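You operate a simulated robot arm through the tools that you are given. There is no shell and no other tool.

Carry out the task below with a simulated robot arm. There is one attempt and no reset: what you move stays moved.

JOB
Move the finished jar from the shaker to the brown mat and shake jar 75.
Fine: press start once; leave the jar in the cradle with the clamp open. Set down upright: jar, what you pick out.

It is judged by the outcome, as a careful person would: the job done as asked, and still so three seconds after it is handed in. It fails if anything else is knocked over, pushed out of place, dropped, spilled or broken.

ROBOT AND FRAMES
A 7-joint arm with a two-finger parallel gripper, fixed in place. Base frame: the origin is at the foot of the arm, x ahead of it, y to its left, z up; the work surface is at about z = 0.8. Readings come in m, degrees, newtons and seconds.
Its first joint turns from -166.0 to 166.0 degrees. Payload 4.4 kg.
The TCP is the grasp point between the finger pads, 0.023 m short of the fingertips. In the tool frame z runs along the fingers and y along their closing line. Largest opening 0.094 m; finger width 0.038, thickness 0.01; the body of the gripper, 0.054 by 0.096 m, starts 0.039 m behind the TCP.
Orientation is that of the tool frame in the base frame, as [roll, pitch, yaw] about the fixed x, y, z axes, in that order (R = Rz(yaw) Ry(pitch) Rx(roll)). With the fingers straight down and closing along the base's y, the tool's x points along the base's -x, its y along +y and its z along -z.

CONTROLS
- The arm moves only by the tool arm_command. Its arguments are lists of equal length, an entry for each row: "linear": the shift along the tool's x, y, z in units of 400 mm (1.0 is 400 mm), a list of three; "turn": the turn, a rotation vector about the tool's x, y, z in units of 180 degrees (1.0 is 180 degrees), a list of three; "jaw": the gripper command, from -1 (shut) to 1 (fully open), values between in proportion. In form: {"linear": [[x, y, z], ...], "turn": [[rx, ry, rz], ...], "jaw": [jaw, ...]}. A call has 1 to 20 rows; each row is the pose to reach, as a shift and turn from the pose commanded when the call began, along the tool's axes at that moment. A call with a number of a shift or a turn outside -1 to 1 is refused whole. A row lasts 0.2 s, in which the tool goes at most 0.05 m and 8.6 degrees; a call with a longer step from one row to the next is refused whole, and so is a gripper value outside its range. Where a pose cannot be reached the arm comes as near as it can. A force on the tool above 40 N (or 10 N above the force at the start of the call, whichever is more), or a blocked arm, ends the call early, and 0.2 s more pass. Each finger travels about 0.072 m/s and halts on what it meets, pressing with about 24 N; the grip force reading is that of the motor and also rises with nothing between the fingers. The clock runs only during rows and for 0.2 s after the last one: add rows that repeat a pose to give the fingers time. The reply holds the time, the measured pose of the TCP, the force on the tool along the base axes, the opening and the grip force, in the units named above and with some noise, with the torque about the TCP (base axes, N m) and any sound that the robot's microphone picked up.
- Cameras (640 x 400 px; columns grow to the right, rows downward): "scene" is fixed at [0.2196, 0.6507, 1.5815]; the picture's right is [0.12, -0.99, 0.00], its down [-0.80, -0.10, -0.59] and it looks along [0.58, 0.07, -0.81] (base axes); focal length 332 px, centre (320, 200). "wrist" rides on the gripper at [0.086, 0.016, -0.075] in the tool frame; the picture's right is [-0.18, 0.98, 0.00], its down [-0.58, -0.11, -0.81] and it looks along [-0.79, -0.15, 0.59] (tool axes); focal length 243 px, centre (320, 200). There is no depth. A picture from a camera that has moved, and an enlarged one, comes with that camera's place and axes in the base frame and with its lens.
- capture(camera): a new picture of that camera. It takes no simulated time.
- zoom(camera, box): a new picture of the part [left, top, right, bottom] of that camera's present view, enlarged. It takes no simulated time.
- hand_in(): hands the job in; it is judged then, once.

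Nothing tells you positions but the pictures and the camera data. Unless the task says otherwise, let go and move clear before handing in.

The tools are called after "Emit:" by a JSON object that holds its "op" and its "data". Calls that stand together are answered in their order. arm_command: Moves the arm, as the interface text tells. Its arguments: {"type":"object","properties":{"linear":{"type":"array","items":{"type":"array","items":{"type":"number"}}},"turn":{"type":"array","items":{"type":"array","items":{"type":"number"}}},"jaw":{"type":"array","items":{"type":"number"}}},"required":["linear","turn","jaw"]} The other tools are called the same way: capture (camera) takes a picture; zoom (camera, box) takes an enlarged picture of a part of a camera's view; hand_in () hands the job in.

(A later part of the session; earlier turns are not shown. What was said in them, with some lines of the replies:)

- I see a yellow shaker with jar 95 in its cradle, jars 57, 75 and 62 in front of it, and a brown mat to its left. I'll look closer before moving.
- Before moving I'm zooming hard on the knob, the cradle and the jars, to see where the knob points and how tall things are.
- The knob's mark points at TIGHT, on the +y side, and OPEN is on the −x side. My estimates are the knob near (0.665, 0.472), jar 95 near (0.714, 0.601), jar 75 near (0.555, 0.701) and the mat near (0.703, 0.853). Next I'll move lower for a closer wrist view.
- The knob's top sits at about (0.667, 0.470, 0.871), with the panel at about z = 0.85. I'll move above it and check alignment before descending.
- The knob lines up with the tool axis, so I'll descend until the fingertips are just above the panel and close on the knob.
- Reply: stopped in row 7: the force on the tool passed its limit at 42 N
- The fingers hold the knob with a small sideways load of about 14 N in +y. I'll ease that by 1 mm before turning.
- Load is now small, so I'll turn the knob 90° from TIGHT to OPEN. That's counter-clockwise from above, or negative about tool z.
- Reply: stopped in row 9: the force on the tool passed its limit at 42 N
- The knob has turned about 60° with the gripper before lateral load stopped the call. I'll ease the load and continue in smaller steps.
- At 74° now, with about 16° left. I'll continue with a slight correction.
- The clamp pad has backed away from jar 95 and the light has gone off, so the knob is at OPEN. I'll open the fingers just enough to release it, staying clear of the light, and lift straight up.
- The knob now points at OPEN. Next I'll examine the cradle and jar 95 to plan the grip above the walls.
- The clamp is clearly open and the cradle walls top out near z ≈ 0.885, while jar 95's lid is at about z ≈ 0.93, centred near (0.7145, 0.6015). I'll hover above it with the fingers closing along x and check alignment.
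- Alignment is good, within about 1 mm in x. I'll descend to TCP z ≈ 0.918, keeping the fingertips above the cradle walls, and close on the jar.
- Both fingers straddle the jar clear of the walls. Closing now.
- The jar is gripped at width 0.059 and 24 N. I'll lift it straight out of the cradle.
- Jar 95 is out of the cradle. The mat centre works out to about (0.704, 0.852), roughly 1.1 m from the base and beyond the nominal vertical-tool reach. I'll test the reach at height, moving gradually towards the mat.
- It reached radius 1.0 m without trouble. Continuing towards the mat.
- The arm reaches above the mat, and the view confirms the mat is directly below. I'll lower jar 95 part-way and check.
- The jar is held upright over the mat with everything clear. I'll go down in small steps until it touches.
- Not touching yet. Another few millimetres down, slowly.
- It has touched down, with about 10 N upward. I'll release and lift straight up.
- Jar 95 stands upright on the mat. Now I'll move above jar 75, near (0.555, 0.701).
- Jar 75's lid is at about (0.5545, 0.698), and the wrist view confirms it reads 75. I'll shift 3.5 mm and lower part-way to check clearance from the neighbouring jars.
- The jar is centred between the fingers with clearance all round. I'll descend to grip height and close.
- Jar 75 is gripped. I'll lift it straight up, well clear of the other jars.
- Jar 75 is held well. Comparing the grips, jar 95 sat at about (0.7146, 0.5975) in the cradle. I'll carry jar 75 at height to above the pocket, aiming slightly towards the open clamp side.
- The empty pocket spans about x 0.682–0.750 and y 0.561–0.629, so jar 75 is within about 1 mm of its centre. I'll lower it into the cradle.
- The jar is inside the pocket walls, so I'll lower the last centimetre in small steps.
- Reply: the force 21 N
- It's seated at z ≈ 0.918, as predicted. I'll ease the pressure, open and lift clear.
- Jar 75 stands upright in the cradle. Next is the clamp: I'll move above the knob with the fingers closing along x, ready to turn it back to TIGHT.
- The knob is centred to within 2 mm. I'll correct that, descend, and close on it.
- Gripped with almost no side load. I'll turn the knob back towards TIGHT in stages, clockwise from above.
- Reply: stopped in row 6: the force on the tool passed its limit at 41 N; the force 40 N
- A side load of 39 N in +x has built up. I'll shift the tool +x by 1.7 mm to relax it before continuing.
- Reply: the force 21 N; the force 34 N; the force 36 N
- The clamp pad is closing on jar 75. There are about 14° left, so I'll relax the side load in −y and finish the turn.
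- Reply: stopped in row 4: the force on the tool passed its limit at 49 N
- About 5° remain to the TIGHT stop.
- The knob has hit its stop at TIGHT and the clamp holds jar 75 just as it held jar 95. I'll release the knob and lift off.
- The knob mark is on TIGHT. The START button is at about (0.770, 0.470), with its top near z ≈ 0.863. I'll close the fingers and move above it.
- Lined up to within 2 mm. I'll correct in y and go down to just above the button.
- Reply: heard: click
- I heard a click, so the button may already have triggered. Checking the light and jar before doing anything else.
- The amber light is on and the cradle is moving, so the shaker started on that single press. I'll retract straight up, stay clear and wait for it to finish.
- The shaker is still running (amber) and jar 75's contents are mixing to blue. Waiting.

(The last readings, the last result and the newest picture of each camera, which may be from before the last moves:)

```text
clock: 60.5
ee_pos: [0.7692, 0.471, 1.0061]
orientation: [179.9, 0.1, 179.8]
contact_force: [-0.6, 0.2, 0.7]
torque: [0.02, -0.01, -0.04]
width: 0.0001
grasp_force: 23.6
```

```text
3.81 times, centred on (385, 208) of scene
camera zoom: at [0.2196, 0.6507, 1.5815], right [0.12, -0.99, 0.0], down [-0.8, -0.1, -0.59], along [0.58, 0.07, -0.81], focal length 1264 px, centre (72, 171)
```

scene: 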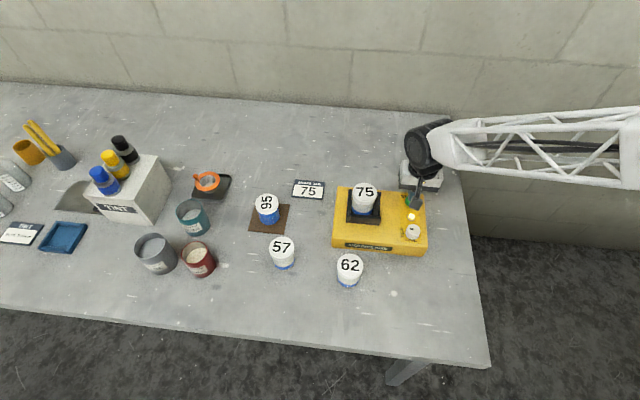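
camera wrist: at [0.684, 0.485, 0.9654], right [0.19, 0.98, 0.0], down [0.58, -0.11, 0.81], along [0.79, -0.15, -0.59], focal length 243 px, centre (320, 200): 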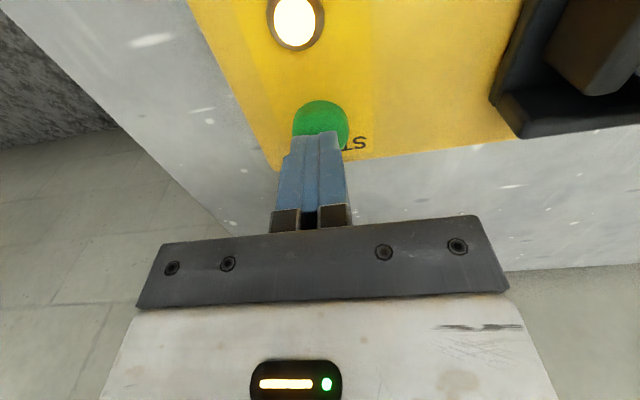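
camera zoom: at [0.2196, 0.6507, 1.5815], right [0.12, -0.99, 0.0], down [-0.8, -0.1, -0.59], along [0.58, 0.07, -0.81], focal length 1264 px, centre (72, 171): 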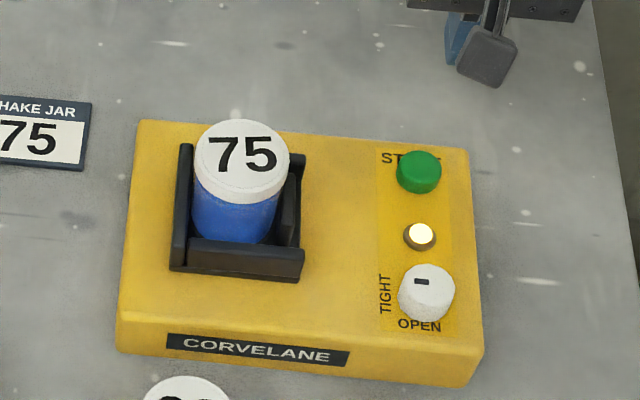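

Still amber and shaking. Waiting on.

Emit:
{"op": "arm_command", "data": {"linear": [[0, 0, 0], [0, 0, 0], [0, 0, 0], [0, 0, 0], [0, 0, 0], [0, 0, 0], [0, 0, 0], [0, 0, 0], [0, 0, 0], [0, 0, 0], [0, 0, 0], [0, 0, 0], [0, 0, 0], [0, 0, 0], [0, 0, 0], [0, 0, 0], [0, 0, 0], [0, 0, 0], [0, 0, 0], [0, 0, 0]], "turn": [[0, 0, 0], [0, 0, 0], [0, 0, 0], [0, 0, 0], [0, 0, 0], [0, 0, 0], [0, 0, 0], [0, 0, 0], [0, 0, 0], [0, 0, 0], [0, 0, 0], [0, 0, 0], [0, 0, 0], [0, 0, 0], [0, 0, 0], [0, 0, 0], [0, 0, 0], [0, 0, 0], [0, 0, 0], [0, 0, 0]], "jaw": [-1, -1, -1, -1, -1, -1, -1, -1, -1, -1, -1, -1, -1, -1, -1, -1, -1, -1, -1, -1]}}

Emit:
{"op": "zoom", "data": {"camera": "scene", "box": [320, 155, 450, 260]}}

```text
clock: 64.7
ee_pos: [0.769, 0.4706, 1.0074]
orientation: [179.9, 0.1, 179.7]
contact_force: [-0.4, -0.1, 0.4]
torque: [0.0, -0.01, -0.01]
width: 0.0
grasp_force: 24.1
```

```text
3.81 times, centred on (385, 208) of scene
camera zoom: at [0.2196, 0.6507, 1.5815], right [0.12, -0.99, 0.0], down [-0.8, -0.1, -0.59], along [0.58, 0.07, -0.81], focal length 1264 px, centre (72, 171)
```

zoom: 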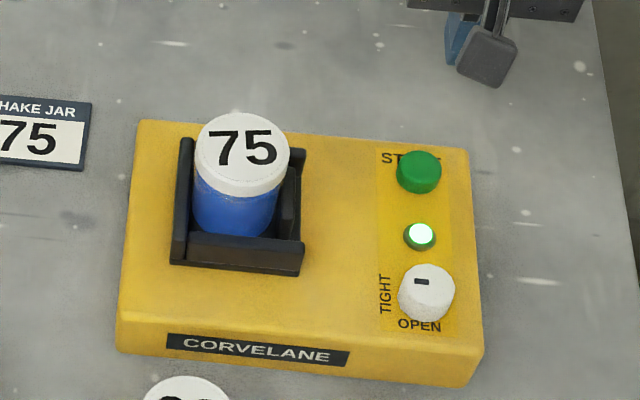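

The light is green, so the cycle is done and jar 75 is mixed and upright. Now I'll go back above the knob to open the clamp.

Emit:
{"op": "arm_command", "data": {"linear": [[0.08, -0.001, 0], [0.17, -0.002, 0], [0.26, -0.003, 0], [0.26, -0.003, 0.08], [0.26, -0.003, 0.1665], [0.26, -0.003, 0.1665], [0.26, -0.003, 0.1665]], "turn": [[0, 0, 0], [0, 0, 0], [0, 0, 0], [0, 0, 0], [0, 0, 0], [0, 0, 0], [0, 0, 0]], "jaw": [-1, -0.5, 0.2, 0.2, 0.2, 0.2, 0.2]}}

Emit:
{"op": "capture", "data": {"camera": "wrist"}}

Emit:
{"op": "zoom", "data": {"camera": "wrist", "box": [200, 0, 440, 200]}}

```text
clock: 66.3
ee_pos: [0.6642, 0.468, 0.937]
orientation: [179.9, 0.2, 179.7]
contact_force: [-0.2, -1.1, 0.0]
torque: [-0.02, 0.01, 0.01]
width: 0.0562
grasp_force: 0.0
```

```text
taken
camera wrist: at [0.5771, 0.4849, 1.0117], right [0.19, 0.98, 0.0], down [0.58, -0.11, 0.81], along [0.79, -0.15, -0.59], focal length 243 px, centre (320, 200)
```

wrist: 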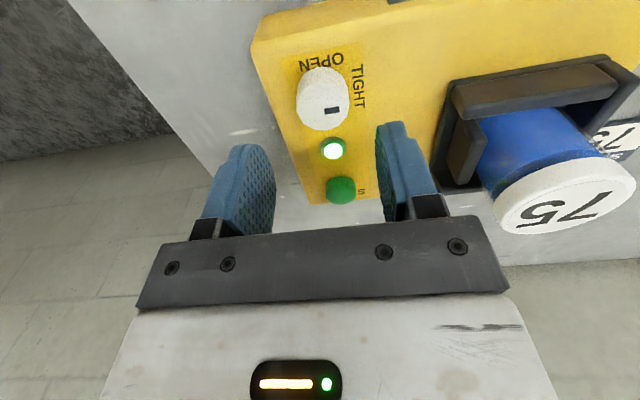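

```text
2.00 times, centred on (320, 100) of wrist
camera zoom: at [0.5771, 0.4849, 1.0117], right [0.19, 0.98, 0.0], down [0.58, -0.11, 0.81], along [0.79, -0.15, -0.59], focal length 485 px, centre (320, 400)
```

zoom: 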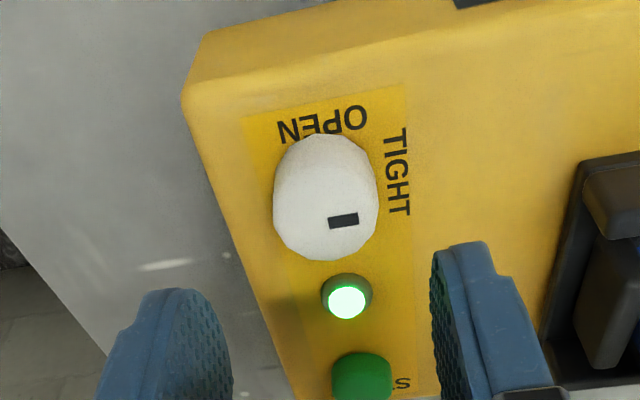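

Emit:
{"op": "arm_command", "data": {"linear": [[-0.0025, 0.004, 0.04], [-0.0025, 0.004, 0.08], [-0.0025, 0.004, 0.12], [-0.0025, 0.004, 0.139], [-0.0025, 0.004, 0.139], [-0.0025, 0.004, 0.139]], "turn": [[0, 0, 0], [0, 0, 0], [0, 0, 0], [0, 0, 0], [0, 0, 0], [0, 0, 0]], "jaw": [0.2, 0.2, 0.2, 0.2, 0.2, 0.2]}}

Emit:
{"op": "zoom", "data": {"camera": "wrist", "box": [200, 60, 440, 260]}}

```text
clock: 67.7
ee_pos: [0.6659, 0.4699, 0.8789]
orientation: [179.9, 0.1, 179.6]
contact_force: [-0.3, -0.7, -0.3]
torque: [-0.01, 0.05, 0.01]
width: 0.0563
grasp_force: 0.1
```

```text
2.00 times, centred on (320, 160) of wrist
camera zoom: at [0.579, 0.4863, 0.9545], right [0.19, 0.98, 0.0], down [0.58, -0.11, 0.81], along [0.79, -0.15, -0.59], focal length 485 px, centre (320, 280)
```

zoom: 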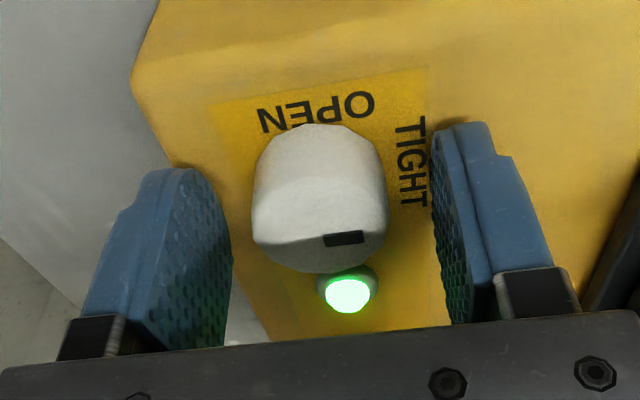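

Well aligned. Closing on the knob.

Emit:
{"op": "arm_command", "data": {"linear": [[0.002, 0, 0], [0.002, 0, 0], [0.002, 0, 0], [0.002, 0, 0], [0.002, 0, 0]], "turn": [[0, 0, 0], [0, 0, 0], [0, 0, 0], [0, 0, 0], [0, 0, 0]], "jaw": [-0.15, -0.25, -1, -1, -1]}}

```text
clock: 68.9
ee_pos: [0.6641, 0.4705, 0.8804]
orientation: [179.9, 0.1, 179.7]
contact_force: [-1.5, -3.7, 2.0]
torque: [-0.08, 0.0, 0.0]
width: 0.0338
grasp_force: 45.2
```

Gripped with little side load. Turning towards OPEN, the first 30°.

Emit:
{"op": "arm_command", "data": {"linear": [[0, 0, 0], [0, 0, 0], [0, 0, 0], [0, 0, 0], [0, 0, 0], [0, 0, 0]], "turn": [[0, 0, -0.03], [0, 0, -0.065], [0, 0, -0.1], [0, 0, -0.135], [0, 0, -0.166], [0, 0, -0.166]], "jaw": [-1, -1, -1, -1, -1, -1]}}

```text
clock: 70.3
ee_pos: [0.6666, 0.4703, 0.8795]
orientation: [-180.0, 0.2, -150.2]
contact_force: [-31.6, 16.9, 4.9]
torque: [0.28, 0.95, -0.01]
width: 0.0336
grasp_force: 45.1
```

Emit:
{"op": "arm_command", "data": {"linear": [[0.0015, 0.0023, 0], [0.0015, 0.0023, 0], [0.0015, 0.0023, 0], [0.0015, 0.0023, 0], [0.0015, 0.0023, 0], [0.0015, 0.0023, 0]], "turn": [[0, 0, 0], [0, 0, -0.03], [0, 0, -0.06], [0, 0, -0.09], [0, 0, -0.11], [0, 0, -0.11]], "jaw": [-1, -1, -1, -1, -1, -1]}}

```text
clock: 71.7
ee_pos: [0.6644, 0.4699, 0.8797]
orientation: [-180.0, 0.1, -130.6]
contact_force: [6.8, 26.1, -23.3]
torque: [0.56, -0.26, 0.03]
width: 0.0337
grasp_force: 45.3
```

Emit:
{"op": "arm_command", "data": {"linear": [[-0.002, 0.0011, 0.0012], [-0.002, 0.0011, 0.0012], [-0.002, 0.0011, 0.0012], [-0.002, 0.0011, 0.0012], [-0.002, 0.0011, 0.0012], [-0.002, 0.0011, 0.0012]], "turn": [[0, 0, 0], [0, 0, -0.03], [0, 0, -0.06], [0, 0, -0.09], [0, 0, -0.11], [0, 0, -0.11]], "jaw": [-1, -1, -1, -1, -1, -1]}}

```text
clock: 73.1
ee_pos: [0.6643, 0.4701, 0.8814]
orientation: [-179.9, 0.0, -110.9]
contact_force: [1.3, -29.7, 18.6]
torque: [-0.73, 0.06, 0.02]
width: 0.0334
grasp_force: 44.8
```

About 21° remain. I'll relax the load and finish the turn.

Emit:
{"op": "arm_command", "data": {"linear": [[0.0019, -0.0007, -0.001], [0.0019, -0.0007, -0.001], [0.0019, -0.0007, -0.001], [0.0019, -0.0007, -0.001], [0.0019, -0.0007, -0.001], [0.0019, -0.0007, -0.001]], "turn": [[0, 0, 0], [0, 0, -0.03], [0, 0, -0.06], [0, 0, -0.09], [0, 0, -0.117], [0, 0, -0.117]], "jaw": [-1, -1, -1, -1, -1, -1]}}

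Emit:
{"op": "zoom", "data": {"camera": "scene", "box": [320, 155, 450, 260]}}

Emit:
{"op": "zoom", "data": {"camera": "wrist", "box": [200, 60, 440, 260]}}

```text
clock: 74.5
ee_pos: [0.6661, 0.4695, 0.8794]
orientation: [-179.9, 0.1, -89.7]
contact_force: [6.5, -18.6, 16.9]
torque: [-0.64, -0.1, 0.01]
width: 0.0337
grasp_force: 45.1
```

```text
3.81 times, centred on (385, 208) of scene
camera zoom: at [0.2196, 0.6507, 1.5815], right [0.12, -0.99, 0.0], down [-0.8, -0.1, -0.59], along [0.58, 0.07, -0.81], focal length 1264 px, centre (72, 171)
```

zoom: 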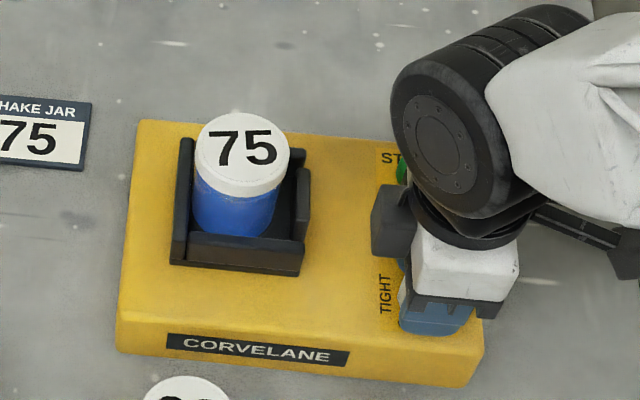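

```text
2.00 times, centred on (320, 160) of wrist
camera zoom: at [0.6488, 0.3832, 0.9545], right [-0.98, 0.18, 0.0], down [0.1, 0.58, 0.81], along [0.15, 0.79, -0.59], focal length 485 px, centre (320, 280)
```

zoom: 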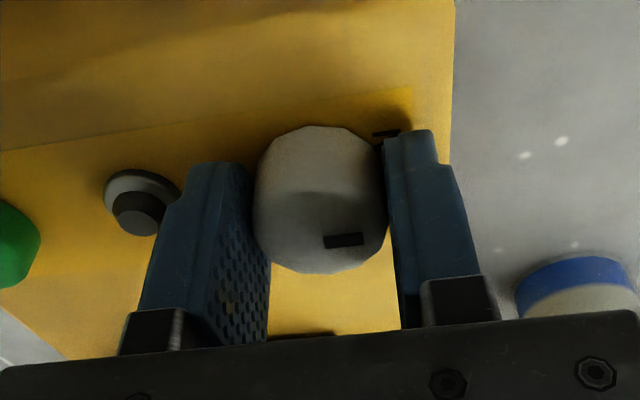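

The clamp has opened and the light is off. I'll nudge about 3° further to make sure the knob sits against the OPEN stop.

Emit:
{"op": "arm_command", "data": {"linear": [[0.001, 0, -0.001], [0.001, 0, -0.001], [0.001, 0, -0.001]], "turn": [[0, 0, -0.008], [0, 0, -0.016], [0, 0, -0.016]], "jaw": [-1, -1, -1]}}

```text
clock: 75.3
ee_pos: [0.6652, 0.4707, 0.879]
orientation: [-179.9, 0.1, -86.8]
contact_force: [15.2, 1.9, 7.9]
torque: [0.04, -0.38, -0.42]
width: 0.0335
grasp_force: 44.8
```

The torque shows the knob is against its OPEN stop. I'll release gently and lift straight up.

Emit:
{"op": "arm_command", "data": {"linear": [[0, 0, 0], [0, 0, 0], [0, 0, 0], [0, 0, -0.03], [0, 0, -0.1], [0, 0, -0.2], [0, 0, -0.3], [0, 0, -0.4], [0, 0, -0.4]], "turn": [[0, 0, 0], [0, 0, 0], [0, 0, 0], [0, 0, 0], [0, 0, 0], [0, 0, 0], [0, 0, 0], [0, 0, 0], [0, 0, 0]], "jaw": [-0.05, -0.05, -0.05, -0.05, -0.05, -0.05, -0.05, -0.05, -0.05]}}

Emit:
{"op": "capture", "data": {"camera": "scene"}}

Emit:
{"op": "capture", "data": {"camera": "wrist"}}

Emit:
{"op": "zoom", "data": {"camera": "scene", "box": [320, 155, 450, 260]}}

```text
clock: 77.3
ee_pos: [0.6645, 0.4679, 1.0409]
orientation: [-179.9, 0.1, -86.9]
contact_force: [-0.2, 0.4, 0.3]
torque: [0.02, 0.03, -0.01]
width: 0.0446
grasp_force: 0.0
```

```text
taken
```

scene: 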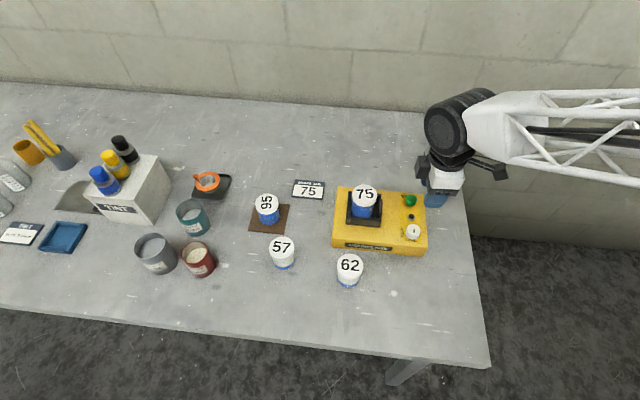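

```text
taken
camera wrist: at [0.6533, 0.3809, 1.1148], right [-0.99, 0.13, 0.0], down [0.08, 0.59, 0.81], along [0.11, 0.8, -0.59], focal length 243 px, centre (320, 200)
```

wrist: 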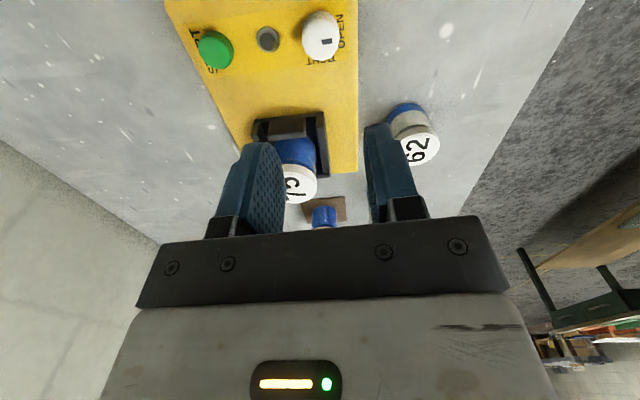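

```text
3.81 times, centred on (385, 208) of scene
camera zoom: at [0.2196, 0.6507, 1.5815], right [0.12, -0.99, 0.0], down [-0.8, -0.1, -0.59], along [0.58, 0.07, -0.81], focal length 1264 px, centre (72, 171)
```

zoom: 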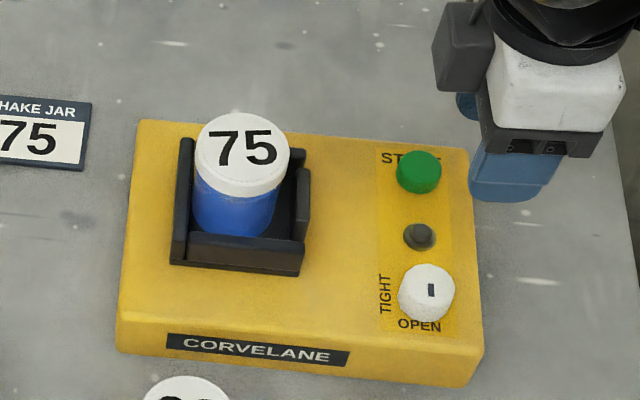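

The knob is at OPEN, the clamp pad is back, and jar 75 is upright in the cradle. A last check on jar 95 and its neighbours before handing in.

Emit:
{"op": "zoom", "data": {"camera": "scene", "box": [235, 170, 375, 295]}}

```text
3.20 times, centred on (305, 232) of scene
camera zoom: at [0.2196, 0.6507, 1.5815], right [0.12, -0.99, 0.0], down [-0.8, -0.1, -0.59], along [0.58, 0.07, -0.81], focal length 1062 px, centre (368, 96)
```

zoom: 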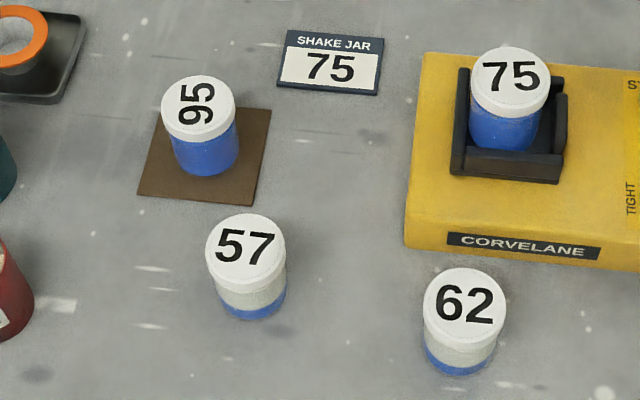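

Jar 95 stands upright on the brown mat, and jar 75 is shaken and upright in the cradle with the clamp open. Jars 57 and 62 haven't moved and the gripper is clear, so I'm handing in.

Emit:
{"op": "hand_in", "data": {}}

```text
The job is handed in.
```

The job is done and handed in. Jar 95 is upright on the brown mat. Jar 75 has been shaken and is upright in the cradle with the clamp open.

- **Shaking:** I pressed start once. The light went amber, then green about ten seconds later, and the contents of jar 75 turned blue like jar 95.
- **Clamp:** I turned the knob to TIGHT for the run and back to its OPEN stop afterwards. The clamp pad has backed away from the jar.
- **Everything else:** In the final pictures jars 57 and 62, the sign and the other items look unmoved. The gripper is empty and clear above the shaker.

While I was turning the knob, the arm paused a few times when the sideways force passed its limit. I eased off each time and carried on. The only contact was with the knob, and it still turned to both stops.
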